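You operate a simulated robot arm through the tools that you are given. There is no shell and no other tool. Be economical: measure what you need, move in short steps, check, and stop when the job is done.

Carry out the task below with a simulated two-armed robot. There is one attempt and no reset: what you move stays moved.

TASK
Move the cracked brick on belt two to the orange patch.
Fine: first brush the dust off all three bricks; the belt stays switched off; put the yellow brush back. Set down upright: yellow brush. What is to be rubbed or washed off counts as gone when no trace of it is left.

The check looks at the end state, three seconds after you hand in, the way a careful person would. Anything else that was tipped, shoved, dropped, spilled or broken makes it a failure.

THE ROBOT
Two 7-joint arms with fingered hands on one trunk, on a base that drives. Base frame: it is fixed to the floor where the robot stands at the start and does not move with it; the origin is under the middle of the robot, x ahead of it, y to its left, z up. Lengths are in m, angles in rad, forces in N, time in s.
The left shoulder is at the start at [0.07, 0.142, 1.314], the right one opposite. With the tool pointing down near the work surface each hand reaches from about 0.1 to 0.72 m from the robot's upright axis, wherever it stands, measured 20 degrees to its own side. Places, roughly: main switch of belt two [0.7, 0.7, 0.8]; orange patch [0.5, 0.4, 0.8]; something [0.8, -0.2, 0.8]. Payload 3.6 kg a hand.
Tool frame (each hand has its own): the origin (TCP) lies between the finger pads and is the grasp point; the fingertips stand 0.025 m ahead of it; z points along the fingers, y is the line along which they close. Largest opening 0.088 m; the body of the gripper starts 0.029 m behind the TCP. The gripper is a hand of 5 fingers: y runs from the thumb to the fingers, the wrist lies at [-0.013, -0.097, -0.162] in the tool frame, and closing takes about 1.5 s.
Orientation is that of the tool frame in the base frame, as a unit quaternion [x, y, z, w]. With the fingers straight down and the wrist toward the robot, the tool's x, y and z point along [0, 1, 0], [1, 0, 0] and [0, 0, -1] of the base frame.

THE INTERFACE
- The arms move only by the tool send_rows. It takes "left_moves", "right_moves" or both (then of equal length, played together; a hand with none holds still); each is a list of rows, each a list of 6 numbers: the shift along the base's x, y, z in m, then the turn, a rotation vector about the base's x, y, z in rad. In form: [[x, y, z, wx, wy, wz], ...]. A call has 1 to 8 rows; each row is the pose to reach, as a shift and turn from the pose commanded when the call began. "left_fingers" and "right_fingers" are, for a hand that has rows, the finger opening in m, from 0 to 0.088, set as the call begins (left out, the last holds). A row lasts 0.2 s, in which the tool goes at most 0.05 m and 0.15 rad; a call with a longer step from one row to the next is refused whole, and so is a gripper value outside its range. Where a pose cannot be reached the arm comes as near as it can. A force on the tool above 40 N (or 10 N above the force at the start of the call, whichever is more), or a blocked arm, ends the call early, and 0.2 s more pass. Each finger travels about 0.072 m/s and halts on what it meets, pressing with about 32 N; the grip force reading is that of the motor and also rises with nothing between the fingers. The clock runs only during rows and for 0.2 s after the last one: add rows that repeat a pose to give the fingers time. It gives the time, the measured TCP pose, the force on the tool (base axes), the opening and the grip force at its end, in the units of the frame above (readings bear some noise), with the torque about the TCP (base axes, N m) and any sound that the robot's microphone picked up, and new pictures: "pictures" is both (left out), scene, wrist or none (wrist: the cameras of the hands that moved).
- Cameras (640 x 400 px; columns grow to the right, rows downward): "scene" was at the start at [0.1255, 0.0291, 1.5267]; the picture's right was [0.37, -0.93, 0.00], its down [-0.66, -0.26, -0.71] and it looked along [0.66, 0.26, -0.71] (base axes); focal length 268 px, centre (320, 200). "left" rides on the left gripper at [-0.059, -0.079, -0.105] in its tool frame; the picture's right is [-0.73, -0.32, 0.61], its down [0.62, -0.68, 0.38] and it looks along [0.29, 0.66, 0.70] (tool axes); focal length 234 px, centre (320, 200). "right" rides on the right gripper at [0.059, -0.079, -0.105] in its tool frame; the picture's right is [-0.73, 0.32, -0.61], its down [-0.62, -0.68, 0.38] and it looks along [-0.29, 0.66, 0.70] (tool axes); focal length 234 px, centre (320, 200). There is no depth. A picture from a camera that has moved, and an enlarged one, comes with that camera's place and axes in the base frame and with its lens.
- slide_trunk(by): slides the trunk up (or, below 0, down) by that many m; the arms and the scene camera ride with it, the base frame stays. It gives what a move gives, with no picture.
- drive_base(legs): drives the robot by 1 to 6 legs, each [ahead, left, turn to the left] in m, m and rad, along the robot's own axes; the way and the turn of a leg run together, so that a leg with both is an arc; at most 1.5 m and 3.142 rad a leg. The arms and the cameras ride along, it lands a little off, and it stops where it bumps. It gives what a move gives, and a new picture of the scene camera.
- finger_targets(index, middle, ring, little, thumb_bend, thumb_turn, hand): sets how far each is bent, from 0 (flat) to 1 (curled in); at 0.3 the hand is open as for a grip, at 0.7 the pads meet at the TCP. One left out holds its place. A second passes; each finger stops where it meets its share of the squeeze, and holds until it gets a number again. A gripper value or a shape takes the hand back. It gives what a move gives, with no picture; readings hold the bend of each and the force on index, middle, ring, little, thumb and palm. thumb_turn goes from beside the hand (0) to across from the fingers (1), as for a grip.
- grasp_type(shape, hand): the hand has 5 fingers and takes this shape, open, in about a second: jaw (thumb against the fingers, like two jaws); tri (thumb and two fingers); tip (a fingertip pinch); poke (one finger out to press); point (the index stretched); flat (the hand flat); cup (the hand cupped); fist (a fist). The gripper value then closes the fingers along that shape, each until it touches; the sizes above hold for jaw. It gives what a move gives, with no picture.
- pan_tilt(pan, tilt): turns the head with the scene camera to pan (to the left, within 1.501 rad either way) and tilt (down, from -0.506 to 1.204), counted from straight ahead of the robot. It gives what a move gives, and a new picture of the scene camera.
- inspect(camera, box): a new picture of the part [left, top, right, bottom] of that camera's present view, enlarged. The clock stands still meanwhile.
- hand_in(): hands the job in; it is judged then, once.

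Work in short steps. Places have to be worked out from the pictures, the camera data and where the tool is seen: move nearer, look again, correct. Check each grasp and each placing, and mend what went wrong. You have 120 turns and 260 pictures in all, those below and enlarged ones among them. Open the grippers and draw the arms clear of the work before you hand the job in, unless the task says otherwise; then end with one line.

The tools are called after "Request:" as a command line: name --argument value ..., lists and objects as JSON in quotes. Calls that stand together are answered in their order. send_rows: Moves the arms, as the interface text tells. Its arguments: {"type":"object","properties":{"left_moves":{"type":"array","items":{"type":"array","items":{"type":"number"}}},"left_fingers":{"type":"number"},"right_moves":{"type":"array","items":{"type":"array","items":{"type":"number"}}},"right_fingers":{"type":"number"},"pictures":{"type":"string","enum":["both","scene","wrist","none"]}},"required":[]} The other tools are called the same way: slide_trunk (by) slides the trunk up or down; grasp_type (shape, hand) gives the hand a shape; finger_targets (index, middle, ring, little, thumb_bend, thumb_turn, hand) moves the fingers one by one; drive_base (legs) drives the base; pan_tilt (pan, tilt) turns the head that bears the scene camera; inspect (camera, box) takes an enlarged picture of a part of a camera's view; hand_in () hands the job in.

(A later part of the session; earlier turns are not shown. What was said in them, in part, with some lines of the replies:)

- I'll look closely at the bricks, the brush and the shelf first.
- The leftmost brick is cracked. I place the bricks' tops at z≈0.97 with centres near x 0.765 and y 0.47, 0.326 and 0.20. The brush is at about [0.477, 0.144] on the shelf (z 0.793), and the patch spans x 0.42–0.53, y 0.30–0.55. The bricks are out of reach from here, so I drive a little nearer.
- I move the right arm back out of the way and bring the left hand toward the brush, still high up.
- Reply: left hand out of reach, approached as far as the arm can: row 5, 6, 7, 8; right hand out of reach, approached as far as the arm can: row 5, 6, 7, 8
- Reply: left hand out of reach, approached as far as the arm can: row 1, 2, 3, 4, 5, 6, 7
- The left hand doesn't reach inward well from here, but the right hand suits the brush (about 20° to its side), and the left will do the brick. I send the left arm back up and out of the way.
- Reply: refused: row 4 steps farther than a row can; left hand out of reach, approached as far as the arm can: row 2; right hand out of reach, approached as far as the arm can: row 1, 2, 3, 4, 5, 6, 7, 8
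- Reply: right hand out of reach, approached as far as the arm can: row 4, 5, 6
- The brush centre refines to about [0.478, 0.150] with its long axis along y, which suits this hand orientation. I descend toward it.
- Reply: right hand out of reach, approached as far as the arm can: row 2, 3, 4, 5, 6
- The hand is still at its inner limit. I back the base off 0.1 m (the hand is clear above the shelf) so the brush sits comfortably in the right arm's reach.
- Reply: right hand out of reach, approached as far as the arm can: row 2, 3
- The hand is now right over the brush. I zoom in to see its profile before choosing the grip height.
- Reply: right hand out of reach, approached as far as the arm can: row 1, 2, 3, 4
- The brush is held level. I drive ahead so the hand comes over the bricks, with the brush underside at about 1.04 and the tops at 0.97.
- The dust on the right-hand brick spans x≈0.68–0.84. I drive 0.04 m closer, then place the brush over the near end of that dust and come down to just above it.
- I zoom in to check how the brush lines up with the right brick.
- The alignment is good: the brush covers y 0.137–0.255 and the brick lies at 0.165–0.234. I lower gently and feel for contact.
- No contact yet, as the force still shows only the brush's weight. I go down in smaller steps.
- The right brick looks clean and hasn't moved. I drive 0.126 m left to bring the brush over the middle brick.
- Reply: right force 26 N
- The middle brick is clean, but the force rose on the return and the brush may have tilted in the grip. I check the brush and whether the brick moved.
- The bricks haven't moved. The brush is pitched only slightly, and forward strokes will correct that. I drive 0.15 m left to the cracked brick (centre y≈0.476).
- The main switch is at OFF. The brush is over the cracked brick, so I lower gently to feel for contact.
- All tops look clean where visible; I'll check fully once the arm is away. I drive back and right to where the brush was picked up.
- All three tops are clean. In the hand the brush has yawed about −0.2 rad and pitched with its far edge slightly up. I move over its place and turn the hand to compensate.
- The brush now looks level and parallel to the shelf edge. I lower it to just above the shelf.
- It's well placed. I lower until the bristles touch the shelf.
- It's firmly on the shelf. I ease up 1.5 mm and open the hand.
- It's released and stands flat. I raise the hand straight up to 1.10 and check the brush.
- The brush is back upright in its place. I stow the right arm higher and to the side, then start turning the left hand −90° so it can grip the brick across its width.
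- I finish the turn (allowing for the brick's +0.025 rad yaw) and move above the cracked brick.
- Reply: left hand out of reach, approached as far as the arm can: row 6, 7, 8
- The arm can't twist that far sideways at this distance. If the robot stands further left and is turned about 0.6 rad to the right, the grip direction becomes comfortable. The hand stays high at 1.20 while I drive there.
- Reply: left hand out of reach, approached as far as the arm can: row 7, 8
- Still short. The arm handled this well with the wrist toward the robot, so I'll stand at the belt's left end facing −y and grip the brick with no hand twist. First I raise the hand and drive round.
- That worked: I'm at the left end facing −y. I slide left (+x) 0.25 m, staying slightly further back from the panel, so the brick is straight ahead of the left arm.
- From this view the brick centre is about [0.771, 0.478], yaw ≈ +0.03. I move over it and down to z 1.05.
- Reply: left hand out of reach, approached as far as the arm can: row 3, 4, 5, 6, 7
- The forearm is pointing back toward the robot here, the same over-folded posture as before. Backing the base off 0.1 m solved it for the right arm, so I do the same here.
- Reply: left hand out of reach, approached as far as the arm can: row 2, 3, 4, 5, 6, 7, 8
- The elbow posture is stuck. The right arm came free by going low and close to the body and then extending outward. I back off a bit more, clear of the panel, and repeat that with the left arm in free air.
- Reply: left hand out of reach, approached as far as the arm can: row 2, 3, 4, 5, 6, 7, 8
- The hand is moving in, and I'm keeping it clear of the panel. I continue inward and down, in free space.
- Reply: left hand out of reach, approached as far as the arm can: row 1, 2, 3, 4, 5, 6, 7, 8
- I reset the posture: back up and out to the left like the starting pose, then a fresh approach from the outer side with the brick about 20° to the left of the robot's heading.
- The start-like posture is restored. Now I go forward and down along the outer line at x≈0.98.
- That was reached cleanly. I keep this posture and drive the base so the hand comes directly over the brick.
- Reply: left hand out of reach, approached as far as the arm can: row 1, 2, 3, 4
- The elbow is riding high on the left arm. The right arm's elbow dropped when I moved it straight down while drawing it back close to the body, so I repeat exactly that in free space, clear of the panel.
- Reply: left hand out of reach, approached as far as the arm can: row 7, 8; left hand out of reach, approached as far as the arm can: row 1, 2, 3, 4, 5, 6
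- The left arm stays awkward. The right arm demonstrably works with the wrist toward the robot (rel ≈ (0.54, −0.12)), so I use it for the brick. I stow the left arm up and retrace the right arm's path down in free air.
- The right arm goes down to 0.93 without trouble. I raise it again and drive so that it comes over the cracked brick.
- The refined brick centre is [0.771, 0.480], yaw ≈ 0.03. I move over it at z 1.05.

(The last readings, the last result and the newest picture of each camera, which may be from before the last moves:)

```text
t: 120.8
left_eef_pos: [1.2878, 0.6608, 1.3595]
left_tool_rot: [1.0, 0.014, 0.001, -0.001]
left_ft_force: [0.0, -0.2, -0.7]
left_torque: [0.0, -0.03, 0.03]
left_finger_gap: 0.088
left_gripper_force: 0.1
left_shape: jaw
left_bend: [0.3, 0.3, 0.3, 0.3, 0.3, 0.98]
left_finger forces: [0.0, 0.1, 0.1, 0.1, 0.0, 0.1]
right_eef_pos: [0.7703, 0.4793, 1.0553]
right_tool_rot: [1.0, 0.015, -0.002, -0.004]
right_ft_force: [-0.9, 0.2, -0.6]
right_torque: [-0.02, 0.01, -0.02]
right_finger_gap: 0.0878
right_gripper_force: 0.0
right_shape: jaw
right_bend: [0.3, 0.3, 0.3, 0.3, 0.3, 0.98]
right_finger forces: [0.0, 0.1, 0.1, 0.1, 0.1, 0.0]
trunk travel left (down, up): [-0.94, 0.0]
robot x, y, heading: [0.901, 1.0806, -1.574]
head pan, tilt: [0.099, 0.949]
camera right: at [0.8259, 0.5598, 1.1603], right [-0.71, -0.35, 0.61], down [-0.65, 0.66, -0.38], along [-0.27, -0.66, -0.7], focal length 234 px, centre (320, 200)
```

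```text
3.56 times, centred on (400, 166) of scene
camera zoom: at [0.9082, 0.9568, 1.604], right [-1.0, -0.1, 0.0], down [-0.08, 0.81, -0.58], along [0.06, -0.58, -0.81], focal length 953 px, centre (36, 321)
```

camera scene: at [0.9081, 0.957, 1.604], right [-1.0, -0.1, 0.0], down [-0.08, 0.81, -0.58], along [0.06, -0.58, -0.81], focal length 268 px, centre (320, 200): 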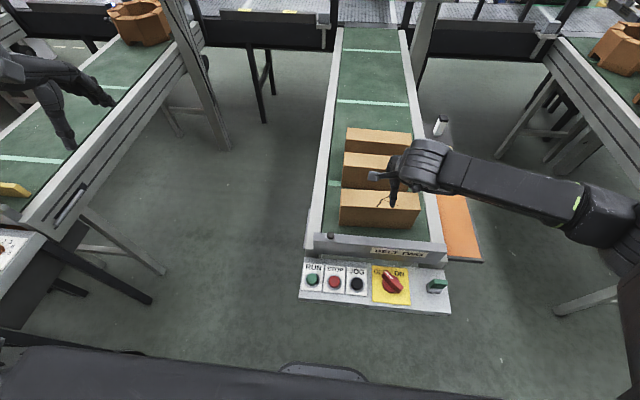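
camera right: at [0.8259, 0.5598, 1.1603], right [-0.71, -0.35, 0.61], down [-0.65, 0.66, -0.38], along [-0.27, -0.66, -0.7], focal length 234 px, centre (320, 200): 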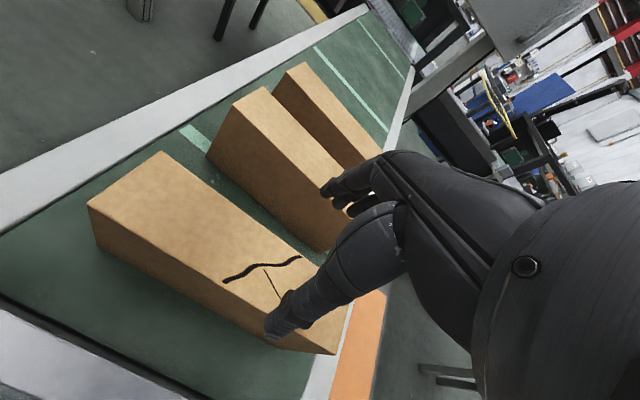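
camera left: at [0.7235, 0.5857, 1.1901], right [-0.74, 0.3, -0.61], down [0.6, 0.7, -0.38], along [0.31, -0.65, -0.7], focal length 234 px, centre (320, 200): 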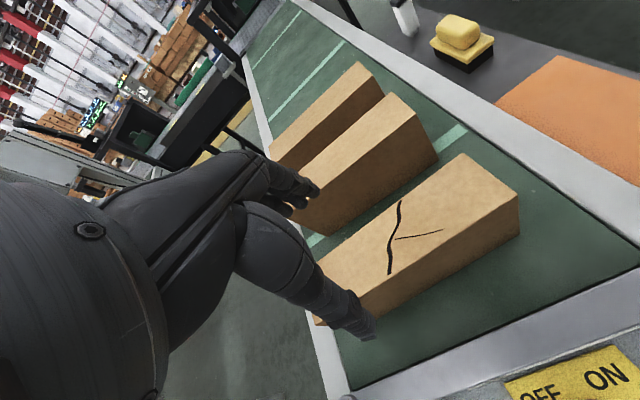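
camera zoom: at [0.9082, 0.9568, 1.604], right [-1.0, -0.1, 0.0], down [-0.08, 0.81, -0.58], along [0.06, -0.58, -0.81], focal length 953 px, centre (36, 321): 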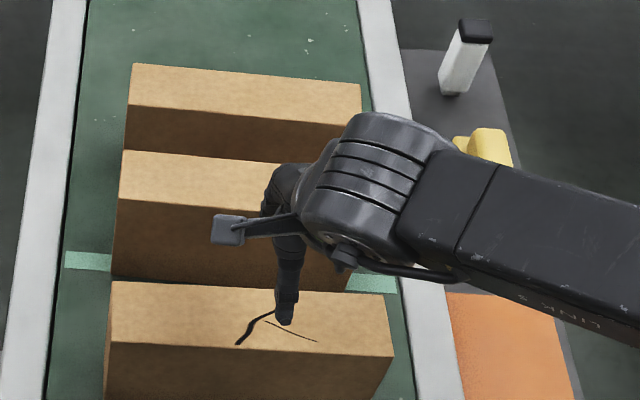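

A small correction to [0.774, 0.483]. I lower so the fingertips just straddle the brick and check the forces.

Request:
send_rows --right_moves '[[0.004, 0.0035, -0.02, 0, 0, 0], [0.004, 0.0035, -0.04, 0, 0, 0], [0.004, 0.0035, -0.055, 0, 0, 0], [0.004, 0.0035, -0.07, 0, 0, 0], [0.004, 0.0035, -0.07, 0, 0, 0]]' --pictures "wrist"

Request:
inspect --camera "scene" --box '[310, 130, 490, 242]'

```text
t: 122.0
left_eef_pos: [1.2873, 0.6606, 1.3594]
left_tool_rot: [1.0, 0.015, 0.001, 0.0]
left_ft_force: [-0.9, 0.0, 0.3]
left_torque: [0.01, -0.02, -0.01]
left_finger_gap: 0.0878
left_gripper_force: 0.1
left_shape: jaw
left_bend: [0.3, 0.3, 0.3, 0.3, 0.3, 0.98]
left_finger forces: [0.0, 0.0, 0.1, 0.0, 0.1, 0.1]
right_eef_pos: [0.7748, 0.4841, 0.9859]
right_tool_rot: [1.0, 0.016, -0.002, -0.004]
right_ft_force: [0.8, 0.4, 0.3]
right_torque: [0.01, 0.0, -0.01]
right_finger_gap: 0.0879
right_gripper_force: 0.0
right_shape: jaw
right_bend: [0.3, 0.3, 0.3, 0.3, 0.3, 0.98]
right_finger forces: [0.1, 0.0, 0.0, 0.1, 0.0, 0.0]
trunk travel left (down, up): [-0.94, 0.0]
robot x, y, heading: [0.9034, 1.0794, -1.572]
head pan, tilt: [0.099, 0.949]
camera right: at [0.832, 0.5635, 1.0905], right [-0.71, -0.35, 0.61], down [-0.65, 0.66, -0.38], along [-0.27, -0.66, -0.7], focal length 234 px, centre (320, 200)
```

right: 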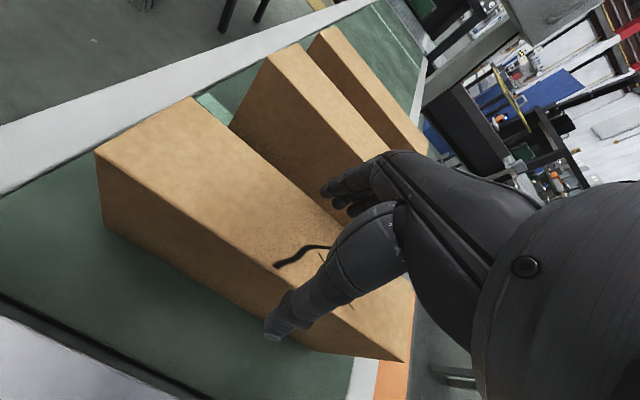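

```text
3.56 times, centred on (400, 186) of scene
camera zoom: at [0.9083, 0.957, 1.604], right [-1.0, -0.1, 0.0], down [-0.08, 0.81, -0.58], along [0.06, -0.58, -0.81], focal length 953 px, centre (36, 250)
```

zoom: 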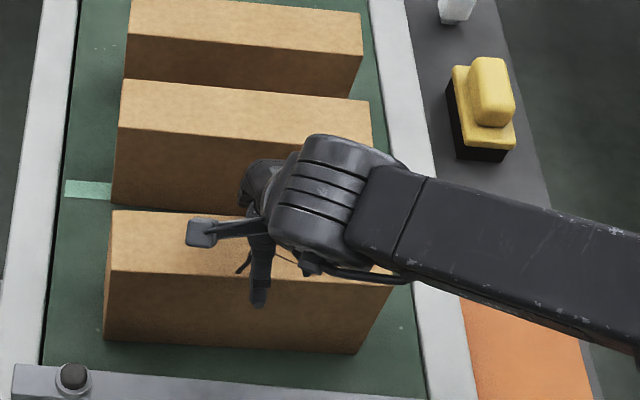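

The hand straddles the brick with no contact and is centred along its length. I go down to z 0.947 and close.

Request:
send_rows --right_moves '[[0, 0, -0.015, 0, 0, 0], [0, 0, -0.028, 0, 0, 0], [0, 0, -0.038, 0, 0, 0], [0, 0, -0.038, 0, 0, 0]]' --pictures "none"

Request:
send_rows --right_moves '[[0, 0, 0, 0, 0, 0], [0, 0, 0, 0, 0, 0], [0, 0, 0, 0, 0, 0], [0, 0, 0, 0, 0, 0], [0, 0, 0, 0, 0, 0], [0, 0, 0, 0, 0, 0], [0, 0, 0, 0, 0, 0]]' --right_fingers 0.0 --pictures "wrist"

Request:
inspect --camera "scene" --box '[310, 130, 490, 242]'

```text
t: 123.0
left_eef_pos: [1.289, 0.6613, 1.3587]
left_tool_rot: [1.0, 0.015, 0.001, 0.0]
left_ft_force: [0.8, -0.2, 1.0]
left_torque: [0.01, -0.01, -0.01]
left_finger_gap: 0.0881
left_gripper_force: 0.0
left_shape: jaw
left_bend: [0.3, 0.3, 0.3, 0.3, 0.3, 0.98]
left_finger forces: [0.0, 0.1, 0.0, 0.0, 0.0, 0.0]
right_eef_pos: [0.7765, 0.4844, 0.9496]
right_tool_rot: [1.0, 0.016, -0.002, -0.001]
right_ft_force: [0.3, -8.4, 20.0]
right_torque: [-0.59, 0.04, -0.02]
right_finger_gap: 0.0879
right_gripper_force: 0.1
right_shape: jaw
right_bend: [0.26, 0.3, 0.3, 0.28, 0.3, 0.98]
right_finger forces: [12.4, 0.1, 0.0, 3.3, 0.0, 0.0]
trunk travel left (down, up): [-0.94, 0.0]
robot x, y, heading: [0.9001, 1.0806, -1.573]
head pan, tilt: [0.099, 0.949]
```

```text
t: 124.6
left_eef_pos: [1.2888, 0.6623, 1.3593]
left_tool_rot: [1.0, 0.016, 0.0, 0.001]
left_ft_force: [0.1, -1.0, -0.1]
left_torque: [0.0, 0.01, -0.01]
left_finger_gap: 0.0877
left_gripper_force: 0.0
left_shape: jaw
left_bend: [0.3, 0.3, 0.3, 0.3, 0.3, 0.98]
left_finger forces: [0.0, 0.0, 0.1, 0.1, 0.0, 0.0]
right_eef_pos: [0.7766, 0.4855, 0.9486]
right_tool_rot: [1.0, 0.015, -0.003, -0.002]
right_ft_force: [-0.1, -15.4, 30.0]
right_torque: [-0.35, 0.01, 0.04]
right_finger_gap: 0.06
right_gripper_force: 32.0
right_shape: jaw
right_bend: [0.27, 0.35, 0.32, 0.29, 0.67, 1.0]
right_finger forces: [38.3, 9.0, 3.9, 4.9, 30.3, 0.0]
trunk travel left (down, up): [-0.94, 0.0]
robot x, y, heading: [0.8988, 1.0808, -1.572]
head pan, tilt: [0.099, 0.949]
camera right: at [0.8327, 0.5647, 1.054], right [-0.71, -0.35, 0.61], down [-0.65, 0.66, -0.38], along [-0.27, -0.66, -0.7], focal length 234 px, centre (320, 200)
```

right: 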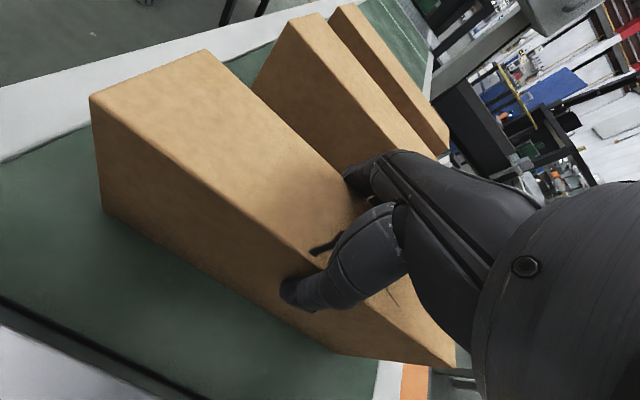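

```text
3.56 times, centred on (400, 186) of scene
camera zoom: at [0.9096, 0.9588, 1.6042], right [-0.99, -0.1, 0.0], down [-0.08, 0.81, -0.58], along [0.06, -0.58, -0.81], focal length 953 px, centre (36, 250)
```

zoom: 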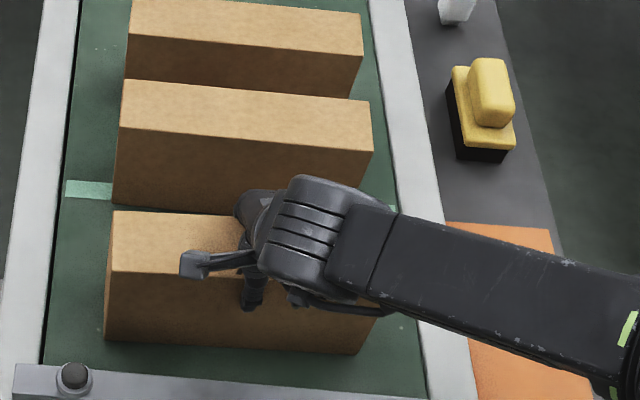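

The brick is gripped at 0.060 m. I relax the side load slightly and lift a little to test the hold.

Request:
send_rows --right_moves '[[0, -0.003, 0.002, 0, 0, 0], [0, -0.004, 0.005, 0, 0, 0], [0, -0.004, 0.01, 0, 0, 0], [0, -0.004, 0.016, 0, 0, 0], [0, -0.004, 0.022, 0, 0, 0], [0, -0.004, 0.022, 0, 0, 0]]' --pictures "wrist"

Request:
inspect --camera "scene" --box '[310, 130, 490, 242]'

```text
t: 126.0
left_eef_pos: [1.2873, 0.6584, 1.3587]
left_tool_rot: [1.0, 0.015, 0.001, 0.0]
left_ft_force: [0.1, -1.1, -0.7]
left_torque: [-0.01, 0.0, 0.01]
left_finger_gap: 0.0879
left_gripper_force: 0.1
left_shape: jaw
left_bend: [0.3, 0.3, 0.3, 0.3, 0.3, 0.98]
left_finger forces: [0.0, 0.0, 0.1, 0.0, 0.0, 0.0]
right_eef_pos: [0.7755, 0.4796, 0.9684]
right_tool_rot: [1.0, 0.016, -0.002, -0.005]
right_ft_force: [-0.5, 0.9, -11.4]
right_torque: [0.0, 0.05, -0.05]
right_finger_gap: 0.0607
right_gripper_force: 31.9
right_shape: jaw
right_bend: [0.31, 0.38, 0.34, 0.31, 0.65, 0.99]
right_finger forces: [28.0, 7.1, 3.4, 2.8, 37.8, 0.0]
trunk travel left (down, up): [-0.94, 0.0]
robot x, y, heading: [0.9008, 1.0807, -1.567]
head pan, tilt: [0.099, 0.949]
camera right: at [0.8313, 0.5592, 1.0735], right [-0.71, -0.35, 0.61], down [-0.65, 0.66, -0.37], along [-0.27, -0.66, -0.7], focal length 234 px, centre (320, 200)
```

right: 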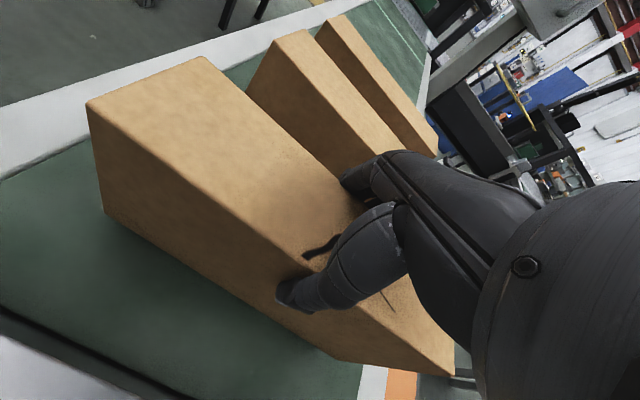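

```text
3.56 times, centred on (400, 186) of scene
camera zoom: at [0.9079, 0.9541, 1.6037], right [-0.99, -0.1, 0.0], down [-0.08, 0.81, -0.58], along [0.06, -0.58, -0.81], focal length 953 px, centre (36, 250)
```

zoom: 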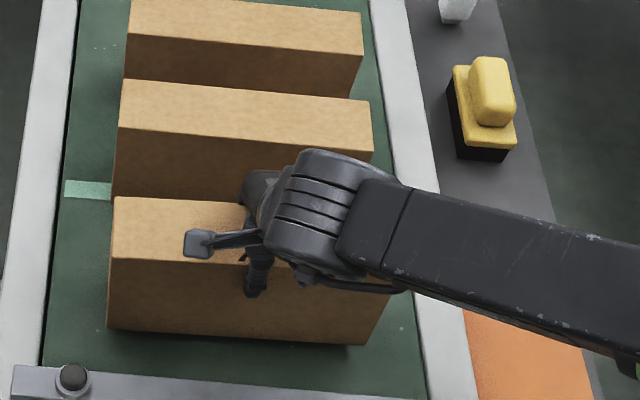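

The brick is off the belt, 11 N, hanging level and with no torque. I lift to carrying height.

Request:
send_rows --right_moves '[[0, 0, 0.02, 0, 0, 0], [0, 0, 0.045, 0, 0, 0], [0, 0, 0.07, 0, 0, 0], [0, 0, 0.095, 0, 0, 0], [0, 0, 0.12, 0, 0, 0], [0, 0, 0.145, 0, 0, 0], [0, 0, 0.165, 0, 0, 0], [0, 0, 0.165, 0, 0, 0]]' --pictures "scene"

```text
t: 127.8
left_eef_pos: [1.2879, 0.6596, 1.3591]
left_tool_rot: [1.0, 0.014, 0.0, -0.001]
left_ft_force: [0.2, -0.8, -0.8]
left_torque: [0.01, -0.01, -0.01]
left_finger_gap: 0.0879
left_gripper_force: 0.0
left_shape: jaw
left_bend: [0.3, 0.3, 0.3, 0.3, 0.3, 0.98]
left_finger forces: [0.0, 0.0, 0.0, 0.0, 0.0, 0.0]
right_eef_pos: [0.7765, 0.4801, 1.1318]
right_tool_rot: [1.0, 0.017, -0.001, -0.005]
right_ft_force: [-0.1, -0.3, -12.2]
right_torque: [0.04, -0.01, -0.03]
right_finger_gap: 0.0614
right_gripper_force: 32.1
right_shape: jaw
right_bend: [0.32, 0.38, 0.35, 0.31, 0.65, 0.99]
right_finger forces: [27.6, 7.1, 3.5, 2.5, 37.9, 0.0]
trunk travel left (down, up): [-0.94, 0.0]
robot x, y, heading: [0.902, 1.0802, -1.57]
head pan, tilt: [0.099, 0.949]
camera scene: at [0.9078, 0.9545, 1.6038], right [-1.0, -0.1, 0.0], down [-0.08, 0.81, -0.58], along [0.06, -0.58, -0.81], focal length 268 px, centre (320, 200)
```

scene: 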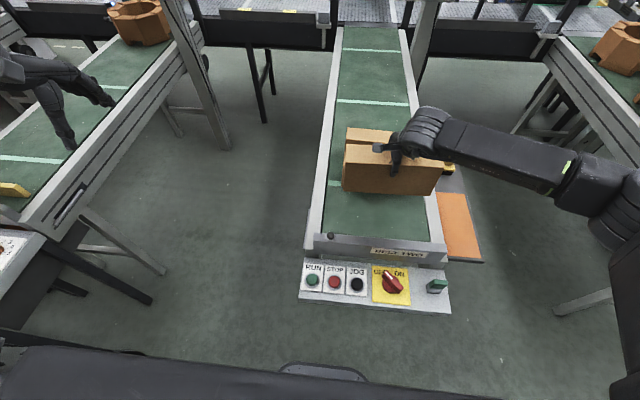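

The brick is held well. I draw the hand slightly closer to the robot, then drive back, across and turn to face the shelf again, well away from the belt.

Request:
send_rows --right_moves '[[0, 0.015, 0, 0, 0, 0], [0, 0.035, 0, 0, 0, 0], [0, 0.055, 0, 0, 0, 0], [0, 0.055, 0, 0, 0, 0]]' --pictures "none"

Request:
drive_base --legs '[[-0.3, 0, 0], [0, -0.8, 0]]'

Request:
drive_base --legs '[[0, 0, 0.785], [0, 0, 0.785]]'

```text
t: 128.8
left_eef_pos: [1.2878, 0.6602, 1.3587]
left_tool_rot: [1.0, 0.015, 0.0, -0.001]
left_ft_force: [0.0, -0.1, -0.7]
left_torque: [-0.02, -0.02, -0.02]
left_finger_gap: 0.0879
left_gripper_force: 0.1
left_shape: jaw
left_bend: [0.3, 0.3, 0.3, 0.3, 0.3, 0.98]
left_finger forces: [0.0, 0.0, 0.0, 0.0, 0.1, 0.1]
right_eef_pos: [0.7761, 0.5336, 1.1331]
right_tool_rot: [1.0, 0.016, -0.002, -0.004]
right_ft_force: [-0.6, -0.7, -12.0]
right_torque: [0.03, 0.01, -0.02]
right_finger_gap: 0.061
right_gripper_force: 32.2
right_shape: jaw
right_bend: [0.32, 0.38, 0.35, 0.31, 0.65, 0.99]
right_finger forces: [27.4, 7.1, 3.5, 2.6, 38.1, 0.0]
trunk travel left (down, up): [-0.94, 0.0]
robot x, y, heading: [0.9014, 1.0796, -1.574]
head pan, tilt: [0.099, 0.949]
```

```text
t: 134.8
left_eef_pos: [0.4849, 0.9594, 1.358]
left_tool_rot: [1.0, 0.012, -0.001, -0.001]
left_ft_force: [-0.2, 0.1, -0.5]
left_torque: [-0.03, 0.02, 0.01]
left_finger_gap: 0.0877
left_gripper_force: 0.0
left_shape: jaw
left_bend: [0.3, 0.3, 0.3, 0.3, 0.3, 0.98]
left_finger forces: [0.1, 0.1, 0.0, 0.1, 0.1, 0.0]
right_eef_pos: [-0.0262, 0.8355, 1.1327]
right_tool_rot: [1.0, 0.013, -0.002, -0.005]
right_ft_force: [0.4, -0.3, -11.2]
right_torque: [0.02, -0.03, 0.02]
right_finger_gap: 0.0615
right_gripper_force: 31.7
right_shape: jaw
right_bend: [0.32, 0.38, 0.35, 0.32, 0.65, 0.99]
right_finger forces: [27.3, 7.0, 3.4, 2.7, 37.7, 0.1]
trunk travel left (down, up): [-0.94, 0.0]
robot x, y, heading: [0.1016, 1.3829, -1.578]
head pan, tilt: [0.099, 0.949]
camera scene: at [0.107, 1.256, 1.6038], right [-1.0, -0.09, 0.0], down [-0.08, 0.81, -0.58], along [0.05, -0.58, -0.81], focal length 268 px, centre (320, 200)
```

scene: 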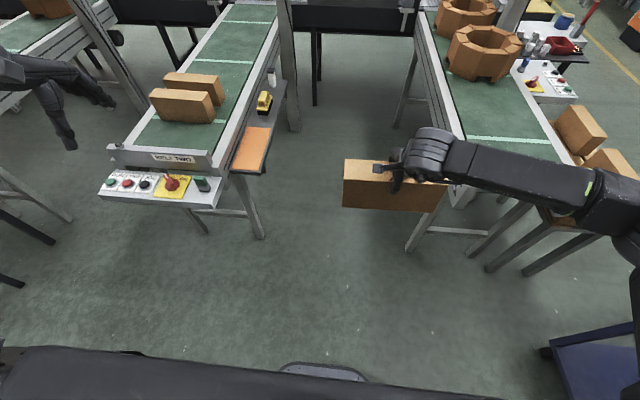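

```text
t: 139.2
left_eef_pos: [0.5364, 1.7484, 1.3577]
left_tool_rot: [0.711, 0.703, 0.0, -0.002]
left_ft_force: [0.0, 0.7, -0.1]
left_torque: [-0.03, 0.01, -0.04]
left_finger_gap: 0.0878
left_gripper_force: 0.0
left_shape: jaw
left_bend: [0.3, 0.3, 0.3, 0.3, 0.3, 0.98]
left_finger forces: [0.1, 0.0, 0.0, 0.0, 0.0, 0.1]
right_eef_pos: [0.6403, 1.2334, 1.1321]
right_tool_rot: [0.71, 0.704, -0.005, -0.002]
right_ft_force: [0.6, -0.1, -11.8]
right_torque: [-0.02, 0.04, 0.0]
right_finger_gap: 0.0614
right_gripper_force: 32.0
right_shape: jaw
right_bend: [0.32, 0.38, 0.35, 0.32, 0.65, 0.99]
right_finger forces: [26.4, 6.7, 3.0, 2.5, 36.0, 0.1]
trunk travel left (down, up): [-0.94, 0.0]
robot x, y, heading: [0.0997, 1.3814, -0.038]
head pan, tilt: [0.099, 0.949]
camera scene: at [0.2243, 1.3817, 1.6038], right [0.06, -1.0, 0.0], down [-0.81, -0.05, -0.58], along [0.58, 0.03, -0.81], focal length 268 px, centre (320, 200)
```

scene: 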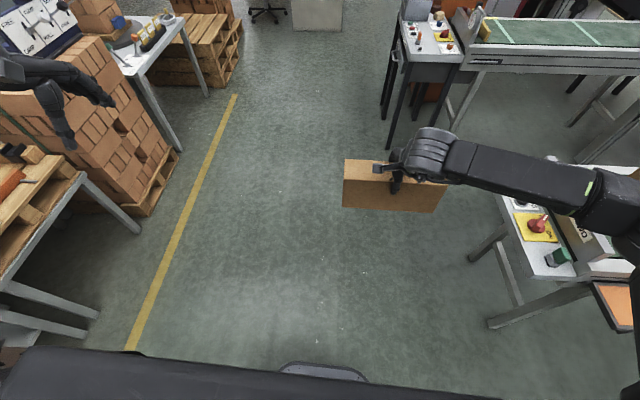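

I'm facing the shelf again with the brick steady. Next I drive back a little and to the right, so the brick comes over the orange patch.

Request:
drive_base --legs '[[-0.133, 0, 0], [0, -0.815, 0]]'

Request:
send_rows --right_moves '[[0, 0, 0, 0, 0, 0]]' --pictures "both"

```text
t: 144.5
left_eef_pos: [0.3718, 0.9258, 1.3574]
left_tool_rot: [0.712, 0.702, -0.001, 0.0]
left_ft_force: [0.7, 0.9, -0.4]
left_torque: [0.01, 0.01, 0.02]
left_finger_gap: 0.0881
left_gripper_force: 0.1
left_shape: jaw
left_bend: [0.3, 0.3, 0.3, 0.3, 0.3, 0.98]
left_finger forces: [0.0, 0.1, 0.0, 0.0, 0.0, 0.0]
right_eef_pos: [0.4723, 0.4086, 1.1332]
right_tool_rot: [0.713, 0.701, -0.006, -0.001]
right_ft_force: [-0.7, 0.0, -11.0]
right_torque: [-0.01, 0.03, -0.01]
right_finger_gap: 0.0611
right_gripper_force: 32.1
right_shape: jaw
right_bend: [0.33, 0.38, 0.35, 0.32, 0.65, 0.99]
right_finger forces: [26.8, 6.9, 2.9, 2.5, 36.4, 0.1]
trunk travel left (down, up): [-0.94, 0.0]
robot x, y, heading: [-0.0649, 0.5578, -0.05]
head pan, tilt: [0.099, 0.949]
camera scene: at [0.057, 0.5602, 1.6038], right [0.05, -1.0, 0.0], down [-0.81, -0.04, -0.58], along [0.58, 0.03, -0.81], focal length 268 px, centre (320, 200)
```

scene: 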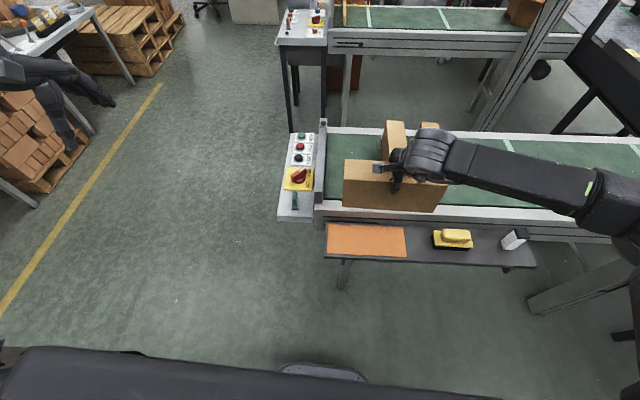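

```text
t: 144.9
left_eef_pos: [0.3716, 0.9237, 1.3598]
left_tool_rot: [0.714, 0.7, 0.001, -0.002]
left_ft_force: [0.1, 0.1, 0.5]
left_torque: [0.03, -0.01, -0.04]
left_finger_gap: 0.0882
left_gripper_force: 0.1
left_shape: jaw
left_bend: [0.3, 0.3, 0.3, 0.3, 0.3, 0.98]
left_finger forces: [0.0, 0.0, 0.0, 0.1, 0.0, 0.0]
right_eef_pos: [0.4723, 0.4085, 1.1313]
right_tool_rot: [0.713, 0.701, -0.005, -0.003]
right_ft_force: [-1.6, 0.7, -12.1]
right_torque: [-0.01, 0.02, 0.01]
right_finger_gap: 0.0615
right_gripper_force: 32.0
right_shape: jaw
right_bend: [0.33, 0.38, 0.35, 0.32, 0.65, 0.99]
right_finger forces: [26.7, 6.9, 2.9, 2.6, 36.3, 0.1]
trunk travel left (down, up): [-0.94, 0.0]
robot x, y, heading: [-0.0653, 0.5568, -0.046]
head pan, tilt: [0.099, 0.949]
camera scene: at [0.057, 0.5582, 1.6038], right [0.05, -1.0, 0.0], down [-0.81, -0.04, -0.58], along [0.58, 0.03, -0.81], focal length 268 px, centre (320, 200)
camera right: at [0.3948, 0.4672, 1.2373], right [0.32, -0.73, 0.61], down [-0.7, -0.61, -0.37], along [0.64, -0.3, -0.7], focal length 234 px, centre (320, 200)
```

scene: 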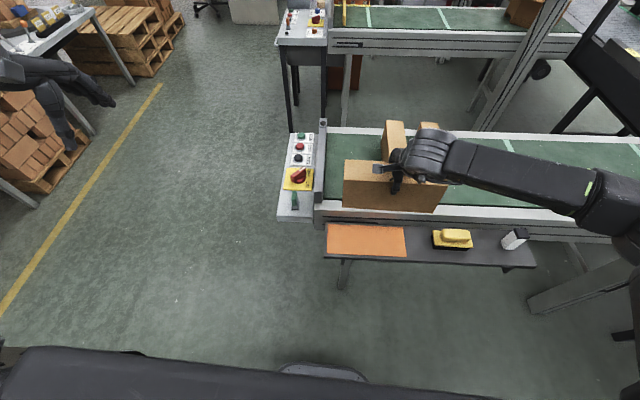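
right: 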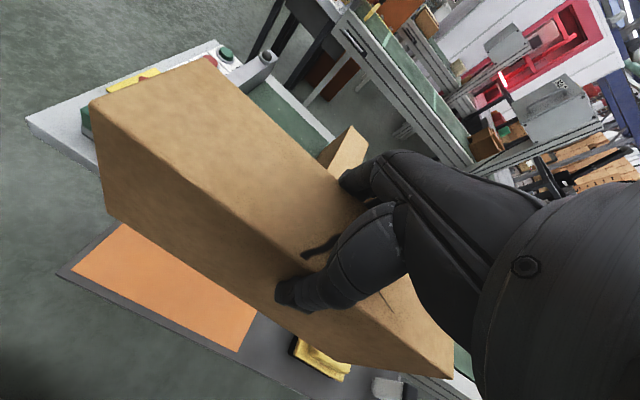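

I re-measure the patch from here, both to check the odometry and to see the brick's alignment.

Request:
inspect --camera "scene" --box '[310, 140, 470, 290]'

```text
2.67 times, centred on (390, 215) of scene
camera zoom: at [0.057, 0.5582, 1.6038], right [0.05, -1.0, 0.0], down [-0.81, -0.04, -0.58], along [0.58, 0.03, -0.81], focal length 715 px, centre (133, 160)
```

zoom: 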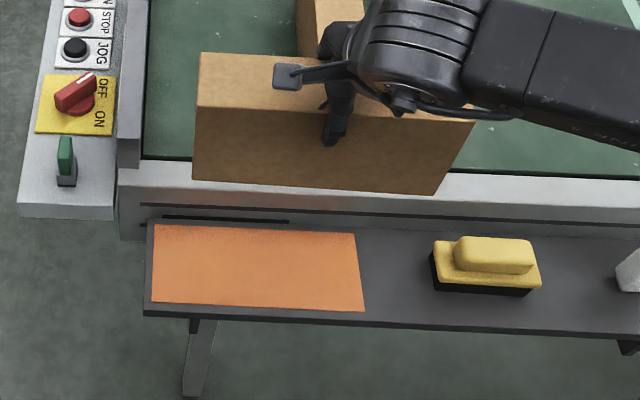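

The patch spans x 0.4255–0.536 and y 0.295–0.555, centred at (0.4805, 0.425). The brick's centre nearly coincides with the TCP. I shift to centre it, correct the yaw by 0.02 and lower to just above the shelf.

Request:
send_rows --right_moves '[[0.004, 0.01, -0.03, 0, 0, 0.01], [0.007, 0.0185, -0.06, 0, 0, 0.02], [0.007, 0.0185, -0.095, 0, 0, 0.02], [0.007, 0.0185, -0.13, 0, 0, 0.02], [0.007, 0.0185, -0.165, 0, 0, 0.02], [0.007, 0.0185, -0.195, 0, 0, 0.02], [0.007, 0.0185, -0.22, 0, 0, 0.02], [0.007, 0.0185, -0.22, 0, 0, 0.02]]' --pictures "wrist"

Request:
inspect --camera "scene" --box '[310, 140, 470, 290]'

```text
t: 146.7
left_eef_pos: [0.3708, 0.924, 1.3593]
left_tool_rot: [0.713, 0.701, 0.001, -0.001]
left_ft_force: [-0.8, 0.5, 0.7]
left_torque: [0.01, 0.02, -0.02]
left_finger_gap: 0.0879
left_gripper_force: 0.1
left_shape: jaw
left_bend: [0.3, 0.3, 0.3, 0.3, 0.3, 0.98]
left_finger forces: [0.0, 0.0, 0.0, 0.1, 0.0, 0.1]
right_eef_pos: [0.4766, 0.4234, 0.9087]
right_tool_rot: [0.705, 0.709, -0.003, -0.001]
right_ft_force: [0.2, 0.2, -12.2]
right_torque: [0.02, 0.02, 0.0]
right_finger_gap: 0.0612
right_gripper_force: 32.3
right_shape: jaw
right_bend: [0.33, 0.38, 0.35, 0.32, 0.65, 0.99]
right_finger forces: [26.7, 7.0, 2.7, 2.5, 36.3, 0.0]
trunk travel left (down, up): [-0.94, 0.0]
robot x, y, heading: [-0.0695, 0.5617, -0.048]
head pan, tilt: [0.099, 0.949]
camera right: at [0.3979, 0.482, 1.0151], right [0.33, -0.72, 0.61], down [-0.68, -0.63, -0.37], along [0.65, -0.29, -0.7], focal length 234 px, centre (320, 200)
```

right: 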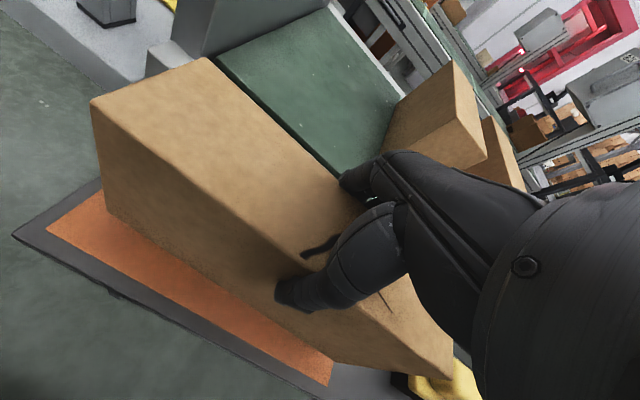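

```text
2.67 times, centred on (390, 215) of scene
camera zoom: at [0.057, 0.5587, 1.6038], right [0.05, -1.0, 0.0], down [-0.81, -0.04, -0.58], along [0.58, 0.03, -0.81], focal length 715 px, centre (133, 160)
```

zoom: 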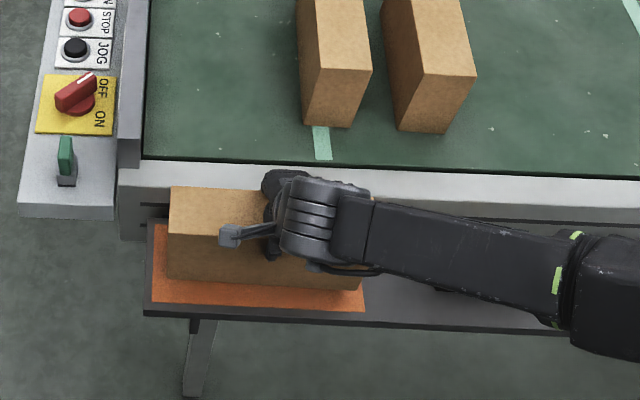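

The brick would land at y 0.305–0.537 with its near face at x 0.445, well inside the patch. I lower the last 2 cm gently.

Request:
send_rows --right_moves '[[0.001, 0.003, -0.006, 0, 0, 0], [0.001, 0.004, -0.012, 0, 0, 0], [0.001, 0.004, -0.016, 0, 0, 0], [0.001, 0.004, -0.019, 0, 0, 0], [0.001, 0.004, -0.019, 0, 0, 0]]' --pictures "none"

```text
t: 147.9
left_eef_pos: [0.3718, 0.9222, 1.3583]
left_tool_rot: [0.713, 0.701, 0.0, -0.001]
left_ft_force: [0.3, 0.0, -0.5]
left_torque: [0.0, 0.01, -0.01]
left_finger_gap: 0.0877
left_gripper_force: 0.1
left_shape: jaw
left_bend: [0.3, 0.3, 0.3, 0.3, 0.3, 0.98]
left_finger forces: [0.0, 0.1, 0.0, 0.0, 0.0, 0.0]
right_eef_pos: [0.4783, 0.4298, 0.8938]
right_tool_rot: [0.705, 0.709, -0.004, -0.002]
right_ft_force: [1.0, -2.2, -6.0]
right_torque: [0.14, 0.05, -0.02]
right_finger_gap: 0.061
right_gripper_force: 31.8
right_shape: jaw
right_bend: [0.33, 0.38, 0.35, 0.32, 0.65, 0.99]
right_finger forces: [29.2, 7.0, 2.8, 2.4, 36.3, 0.1]
trunk travel left (down, up): [-0.94, 0.0]
robot x, y, heading: [-0.0692, 0.5556, -0.046]
head pan, tilt: [0.099, 0.949]
```

Contact has begun, as half the weight is carried by the shelf. I go 3 mm further to seat it.

Request:
send_rows --right_moves '[[0, 0, -0.0015, 0, 0, 0], [0, 0, -0.003, 0, 0, 0], [0, 0, -0.003, 0, 0, 0]]' --pictures "wrist"

Request:
inspect --camera "scene" --box '[310, 180, 430, 280]'

```text
t: 148.7
left_eef_pos: [0.3692, 0.9245, 1.3604]
left_tool_rot: [0.713, 0.701, 0.001, -0.001]
left_ft_force: [-0.4, 0.4, 0.1]
left_torque: [0.0, 0.01, -0.02]
left_finger_gap: 0.0877
left_gripper_force: 0.1
left_shape: jaw
left_bend: [0.3, 0.3, 0.3, 0.3, 0.3, 0.98]
left_finger forces: [0.1, 0.1, 0.0, 0.0, 0.0, 0.0]
right_eef_pos: [0.4785, 0.4302, 0.8926]
right_tool_rot: [0.706, 0.708, -0.003, 0.0]
right_ft_force: [7.8, -6.0, 16.3]
right_torque: [0.14, -0.04, -0.04]
right_finger_gap: 0.0607
right_gripper_force: 31.6
right_shape: jaw
right_bend: [0.32, 0.38, 0.34, 0.32, 0.65, 0.99]
right_finger forces: [35.0, 8.0, 3.2, 3.3, 34.5, 0.0]
trunk travel left (down, up): [-0.94, 0.0]
robot x, y, heading: [-0.0643, 0.5573, -0.047]
head pan, tilt: [0.099, 0.949]
camera right: at [0.4005, 0.4884, 0.9979], right [0.33, -0.72, 0.61], down [-0.68, -0.63, -0.38], along [0.66, -0.29, -0.7], focal length 234 px, centre (320, 200)
```

right: 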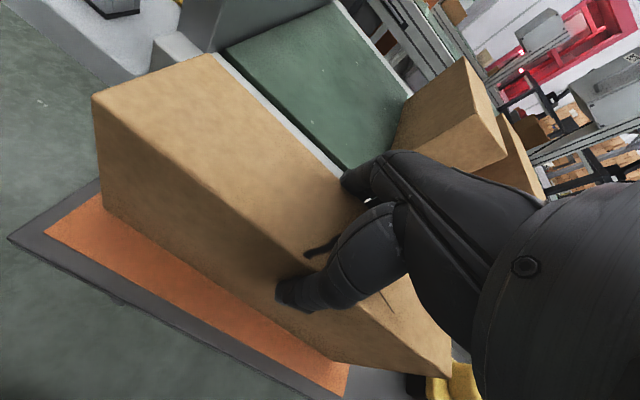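

```text
4.00 times, centred on (370, 230) of scene
camera zoom: at [0.0538, 0.5585, 1.6044], right [0.05, -1.0, 0.0], down [-0.81, -0.04, -0.58], along [0.58, 0.03, -0.81], focal length 1072 px, centre (120, 80)
```

zoom: 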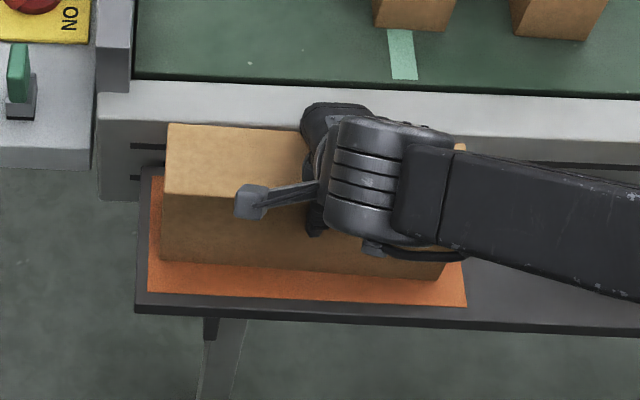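

It's seated on the patch, but its left end is only about 8 mm from the patch edge. I lift a few millimetres, shift 5 mm to the right and set it down again.

Request:
send_rows --right_moves '[[0, 0, 0.005, 0, 0, 0], [0, 0, 0.009, 0, 0, 0], [-0.001, -0.005, 0.009, 0, 0, 0.01], [-0.001, -0.005, 0.009, 0, 0, 0.01], [-0.001, -0.005, 0.004, 0, 0, 0.01], [-0.001, -0.005, 0.001, 0, 0, 0.01], [-0.001, -0.005, 0.001, 0, 0, 0.01]]' --pictures "none"

Request:
inspect --camera "scene" --box '[310, 180, 430, 280]'

```text
t: 150.3
left_eef_pos: [0.3696, 0.9244, 1.36]
left_tool_rot: [0.714, 0.7, 0.001, -0.001]
left_ft_force: [-0.5, 0.1, -0.2]
left_torque: [0.02, 0.0, 0.0]
left_finger_gap: 0.0879
left_gripper_force: 0.0
left_shape: jaw
left_bend: [0.3, 0.3, 0.3, 0.3, 0.3, 0.98]
left_finger forces: [0.0, 0.0, 0.1, 0.0, 0.0, 0.1]
right_eef_pos: [0.4795, 0.4269, 0.8931]
right_tool_rot: [0.702, 0.712, -0.003, -0.001]
right_ft_force: [2.9, -0.2, 8.2]
right_torque: [0.14, 0.09, 0.03]
right_finger_gap: 0.0612
right_gripper_force: 31.9
right_shape: jaw
right_bend: [0.33, 0.38, 0.35, 0.32, 0.65, 0.99]
right_finger forces: [32.7, 7.4, 2.7, 3.4, 35.7, 0.0]
trunk travel left (down, up): [-0.94, 0.0]
robot x, y, heading: [-0.0699, 0.5569, -0.051]
head pan, tilt: [0.099, 0.949]
```

```text
4.00 times, centred on (370, 230) of scene
camera zoom: at [0.0549, 0.5593, 1.6043], right [0.05, -1.0, 0.0], down [-0.81, -0.04, -0.58], along [0.58, 0.03, -0.81], focal length 1072 px, centre (120, 80)
```

zoom: 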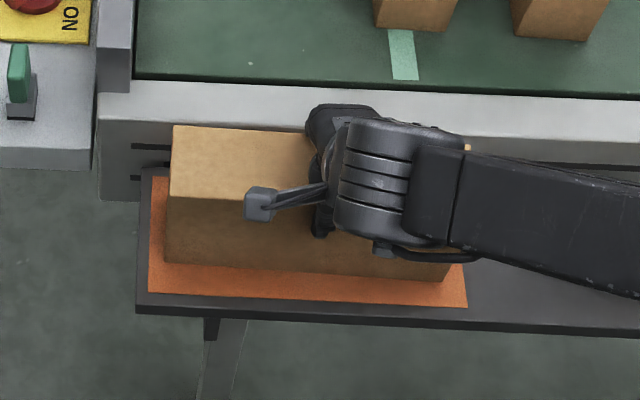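

It's centred on the patch now. I open the hand.

Request:
send_rows --right_moves '[[0, 0, 0, 0, 0, 0], [0, 0, 0, 0, 0, 0], [0, 0, 0, 0, 0, 0], [0, 0, 0, 0, 0, 0], [0, 0, 0, 0, 0, 0], [0, 0, 0, 0, 0, 0]]' --right_fingers 0.088 --pictures "wrist"

```text
t: 151.7
left_eef_pos: [0.3697, 0.9248, 1.3577]
left_tool_rot: [0.713, 0.701, 0.0, 0.0]
left_ft_force: [-0.1, 0.4, -0.7]
left_torque: [0.0, -0.01, 0.0]
left_finger_gap: 0.0879
left_gripper_force: 0.0
left_shape: jaw
left_bend: [0.3, 0.3, 0.3, 0.3, 0.3, 0.98]
left_finger forces: [0.1, 0.0, 0.1, 0.0, 0.0, 0.1]
right_eef_pos: [0.4781, 0.4246, 0.8929]
right_tool_rot: [0.702, 0.712, -0.004, -0.001]
right_ft_force: [3.1, -0.4, 2.7]
right_torque: [0.07, -0.04, -0.02]
right_finger_gap: 0.0878
right_gripper_force: 0.0
right_shape: jaw
right_bend: [0.29, 0.3, 0.3, 0.3, 0.3, 0.98]
right_finger forces: [3.8, 0.0, 0.0, 0.0, 0.0, 0.0]
trunk travel left (down, up): [-0.94, 0.0]
robot x, y, heading: [-0.0654, 0.5589, -0.049]
head pan, tilt: [0.099, 0.949]
camera right: at [0.3983, 0.4835, 0.9974], right [0.34, -0.72, 0.61], down [-0.68, -0.63, -0.38], along [0.66, -0.28, -0.7], focal length 234 px, centre (320, 200)
```

right: 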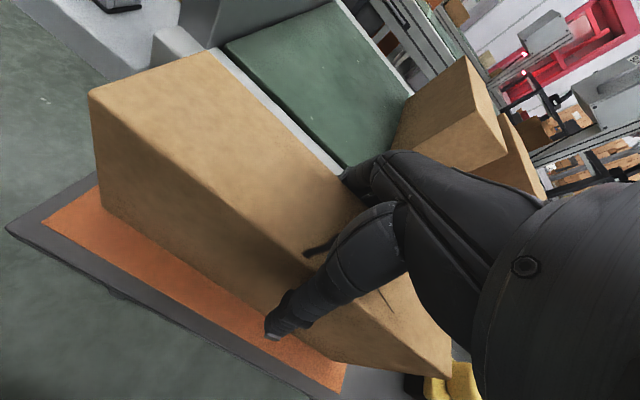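

The index finger still touches the far face lightly, so I shift the hand 9 mm away from it before lifting slowly.

Request:
send_rows --right_moves '[[0.005, 0, 0, 0, 0, 0], [0.009, 0, 0, 0, 0, 0], [0.009, 0, 0.004, 0, 0, 0], [0.009, 0, 0.02, 0, 0, 0], [0.009, 0, 0.045, 0, 0, 0], [0.009, 0, 0.075, 0, 0, 0]]' --pictures "wrist"

Request:
inspect --camera "scene" --box '[310, 180, 430, 280]'

```text
t: 153.1
left_eef_pos: [0.3697, 0.9235, 1.3599]
left_tool_rot: [0.713, 0.701, 0.0, -0.001]
left_ft_force: [0.1, 0.2, 0.0]
left_torque: [-0.02, -0.04, 0.01]
left_finger_gap: 0.088
left_gripper_force: 0.2
left_shape: jaw
left_bend: [0.3, 0.3, 0.3, 0.3, 0.3, 0.98]
left_finger forces: [0.1, 0.0, 0.1, 0.1, 0.0, 0.1]
right_eef_pos: [0.4891, 0.4267, 0.9686]
right_tool_rot: [0.702, 0.712, -0.005, -0.002]
right_ft_force: [-0.3, 0.4, 0.2]
right_torque: [-0.01, -0.01, 0.01]
right_finger_gap: 0.0881
right_gripper_force: 0.1
right_shape: jaw
right_bend: [0.3, 0.3, 0.3, 0.3, 0.3, 0.97]
right_finger forces: [0.1, 0.0, 0.1, 0.0, 0.0, 0.1]
trunk travel left (down, up): [-0.94, 0.0]
robot x, y, heading: [-0.0665, 0.5568, -0.047]
head pan, tilt: [0.099, 0.949]
camera right: at [0.4097, 0.4841, 1.0722], right [0.34, -0.72, 0.61], down [-0.68, -0.63, -0.38], along [0.66, -0.28, -0.7], focal length 234 px, centre (320, 200)
```

right: 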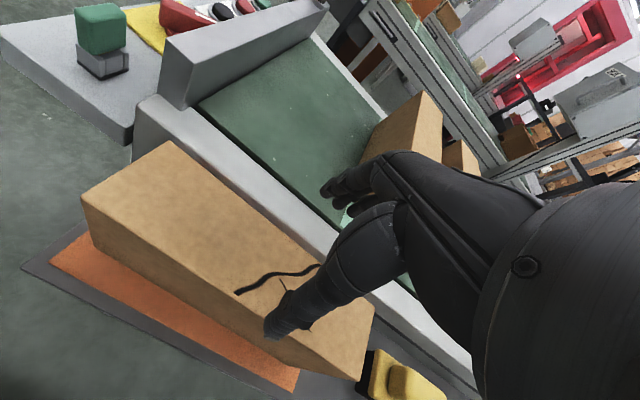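

```text
4.00 times, centred on (370, 230) of scene
camera zoom: at [0.0545, 0.5591, 1.604], right [0.05, -1.0, 0.0], down [-0.81, -0.04, -0.58], along [0.58, 0.03, -0.81], focal length 1072 px, centre (120, 80)
```

zoom: 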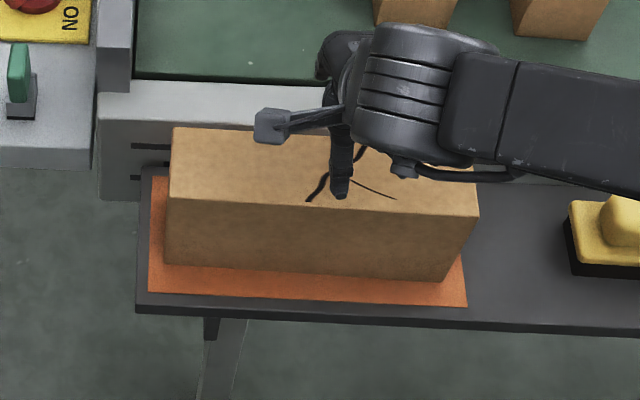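

The brick stands upright on the patch. I lift the hand well clear, then back the base away for a final look.

Request:
send_rows --right_moves '[[0, 0, 0.04, 0, 0, 0], [0, 0, 0.08, 0, 0, 0], [0, 0, 0.12, 0, 0, 0], [0, 0, 0.16, 0, 0, 0], [0, -0.03, 0.19, 0, 0, 0], [0, -0.06, 0.22, 0, 0, 0], [0, -0.1, 0.24, 0, 0, 0], [0, -0.14, 0.25, 0, 0, 0]]' --pictures "scene"

Request:
inspect --camera "scene" --box '[280, 110, 540, 290]'

```text
t: 154.9
left_eef_pos: [0.3682, 0.9233, 1.3603]
left_tool_rot: [0.713, 0.701, 0.002, -0.001]
left_ft_force: [0.0, -0.4, 0.3]
left_torque: [0.0, 0.02, 0.01]
left_finger_gap: 0.088
left_gripper_force: 0.1
left_shape: jaw
left_bend: [0.3, 0.3, 0.3, 0.3, 0.3, 0.98]
left_finger forces: [0.0, 0.0, 0.0, 0.0, 0.2, 0.1]
right_eef_pos: [0.4858, 0.2831, 1.222]
right_tool_rot: [0.702, 0.712, -0.004, -0.001]
right_ft_force: [-0.6, -0.1, -0.5]
right_torque: [0.04, -0.01, 0.02]
right_finger_gap: 0.088
right_gripper_force: 0.1
right_shape: jaw
right_bend: [0.3, 0.3, 0.3, 0.3, 0.3, 0.97]
right_finger forces: [0.0, 0.0, 0.1, 0.0, 0.0, 0.1]
trunk travel left (down, up): [-0.94, 0.0]
robot x, y, heading: [-0.07, 0.5593, -0.046]
head pan, tilt: [0.099, 0.949]
camera scene: at [0.0534, 0.5572, 1.6041], right [0.05, -1.0, 0.0], down [-0.81, -0.04, -0.58], along [0.58, 0.03, -0.81], focal length 268 px, centre (320, 200)
```

scene: 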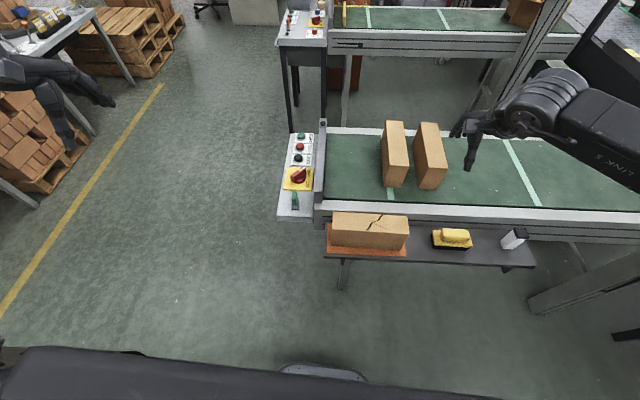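

```text
2.22 times, centred on (410, 200) of scene
camera zoom: at [0.0534, 0.5572, 1.6041], right [0.05, -1.0, 0.0], down [-0.81, -0.04, -0.58], along [0.58, 0.03, -0.81], focal length 596 px, centre (120, 200)
```

zoom: 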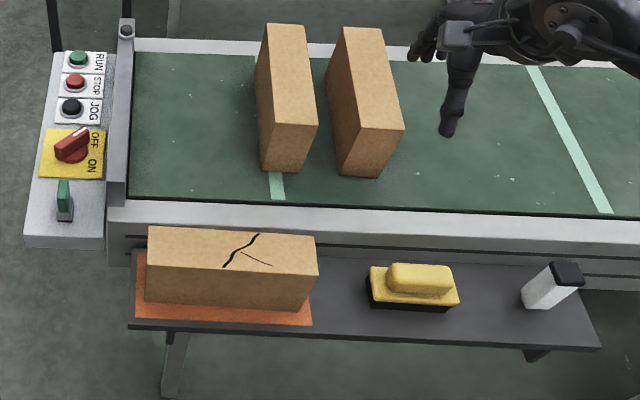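

Everything is in place and the switch is at OFF. One last close look at the brick tops for any dust left.

Request:
inspect --camera "scene" --box '[370, 115, 460, 195]'

Request:
inspect --camera "scene" --box '[320, 200, 420, 270]'

```text
5.00 times, centred on (415, 155) of scene
camera zoom: at [0.0534, 0.5572, 1.6041], right [0.05, -1.0, 0.0], down [-0.81, -0.04, -0.58], along [0.58, 0.03, -0.81], focal length 1340 px, centre (-155, 425)
```

zoom: 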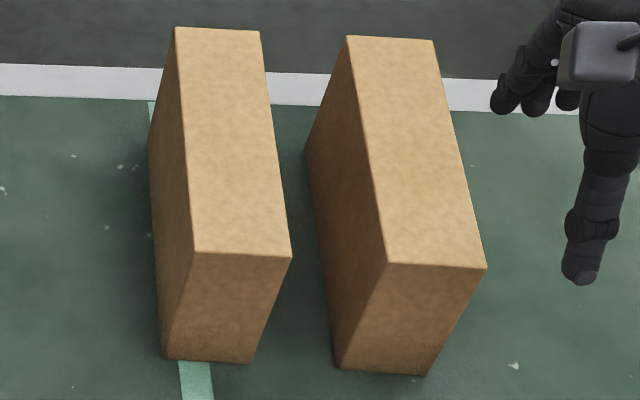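

```text
5.71 times, centred on (370, 235) of scene
camera zoom: at [0.0534, 0.5572, 1.6041], right [0.05, -1.0, 0.0], down [-0.81, -0.04, -0.58], along [0.58, 0.03, -0.81], focal length 1532 px, centre (34, 0)
```

zoom: 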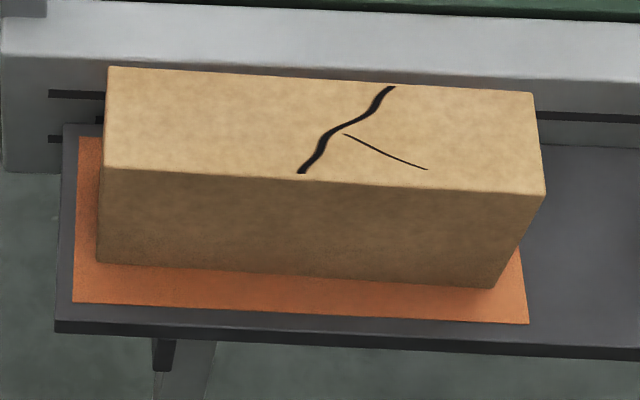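

All tops are clean. I draw the right hand a little further out of the way before handing in.

Request:
send_rows --right_moves '[[0, -0.04, 0.02, 0, 0, 0], [0, -0.08, 0.04, 0, 0, 0], [0, -0.12, 0.06, 0, 0, 0], [0, -0.15, 0.06, 0, 0, 0]]' --pictures "scene"

```text
t: 155.9
left_eef_pos: [0.3693, 0.9231, 1.3595]
left_tool_rot: [0.714, 0.701, 0.001, 0.0]
left_ft_force: [0.5, -0.2, 0.2]
left_torque: [-0.02, -0.01, 0.0]
left_finger_gap: 0.0876
left_gripper_force: 0.2
left_shape: jaw
left_bend: [0.3, 0.3, 0.3, 0.3, 0.3, 0.98]
left_finger forces: [0.1, 0.0, 0.0, 0.1, 0.0, 0.0]
right_eef_pos: [0.485, 0.1337, 1.2771]
right_tool_rot: [0.702, 0.712, -0.004, -0.001]
right_ft_force: [-0.2, 0.1, -0.2]
right_torque: [-0.05, -0.03, -0.01]
right_finger_gap: 0.088
right_gripper_force: 0.0
right_shape: jaw
right_bend: [0.3, 0.3, 0.3, 0.3, 0.3, 0.97]
right_finger forces: [0.0, 0.0, 0.1, 0.0, 0.1, 0.0]
trunk travel left (down, up): [-0.94, 0.0]
robot x, y, heading: [-0.0657, 0.5603, -0.044]
head pan, tilt: [0.099, 0.949]
camera scene: at [0.0547, 0.5587, 1.604], right [0.05, -1.0, 0.0], down [-0.81, -0.04, -0.58], along [0.58, 0.03, -0.81], focal length 268 px, centre (320, 200)
```

scene: 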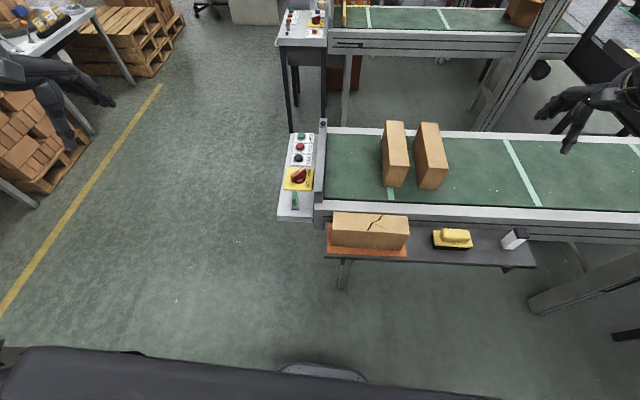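

All conditions are met and both arms are clear with open hands, so I hand in.

Request:
hand_in

```text
The job is handed in.
```

I brushed all three bricks clean, put the yellow brush back upright in its place and set the cracked brick on the orange patch; belt two stayed switched off.
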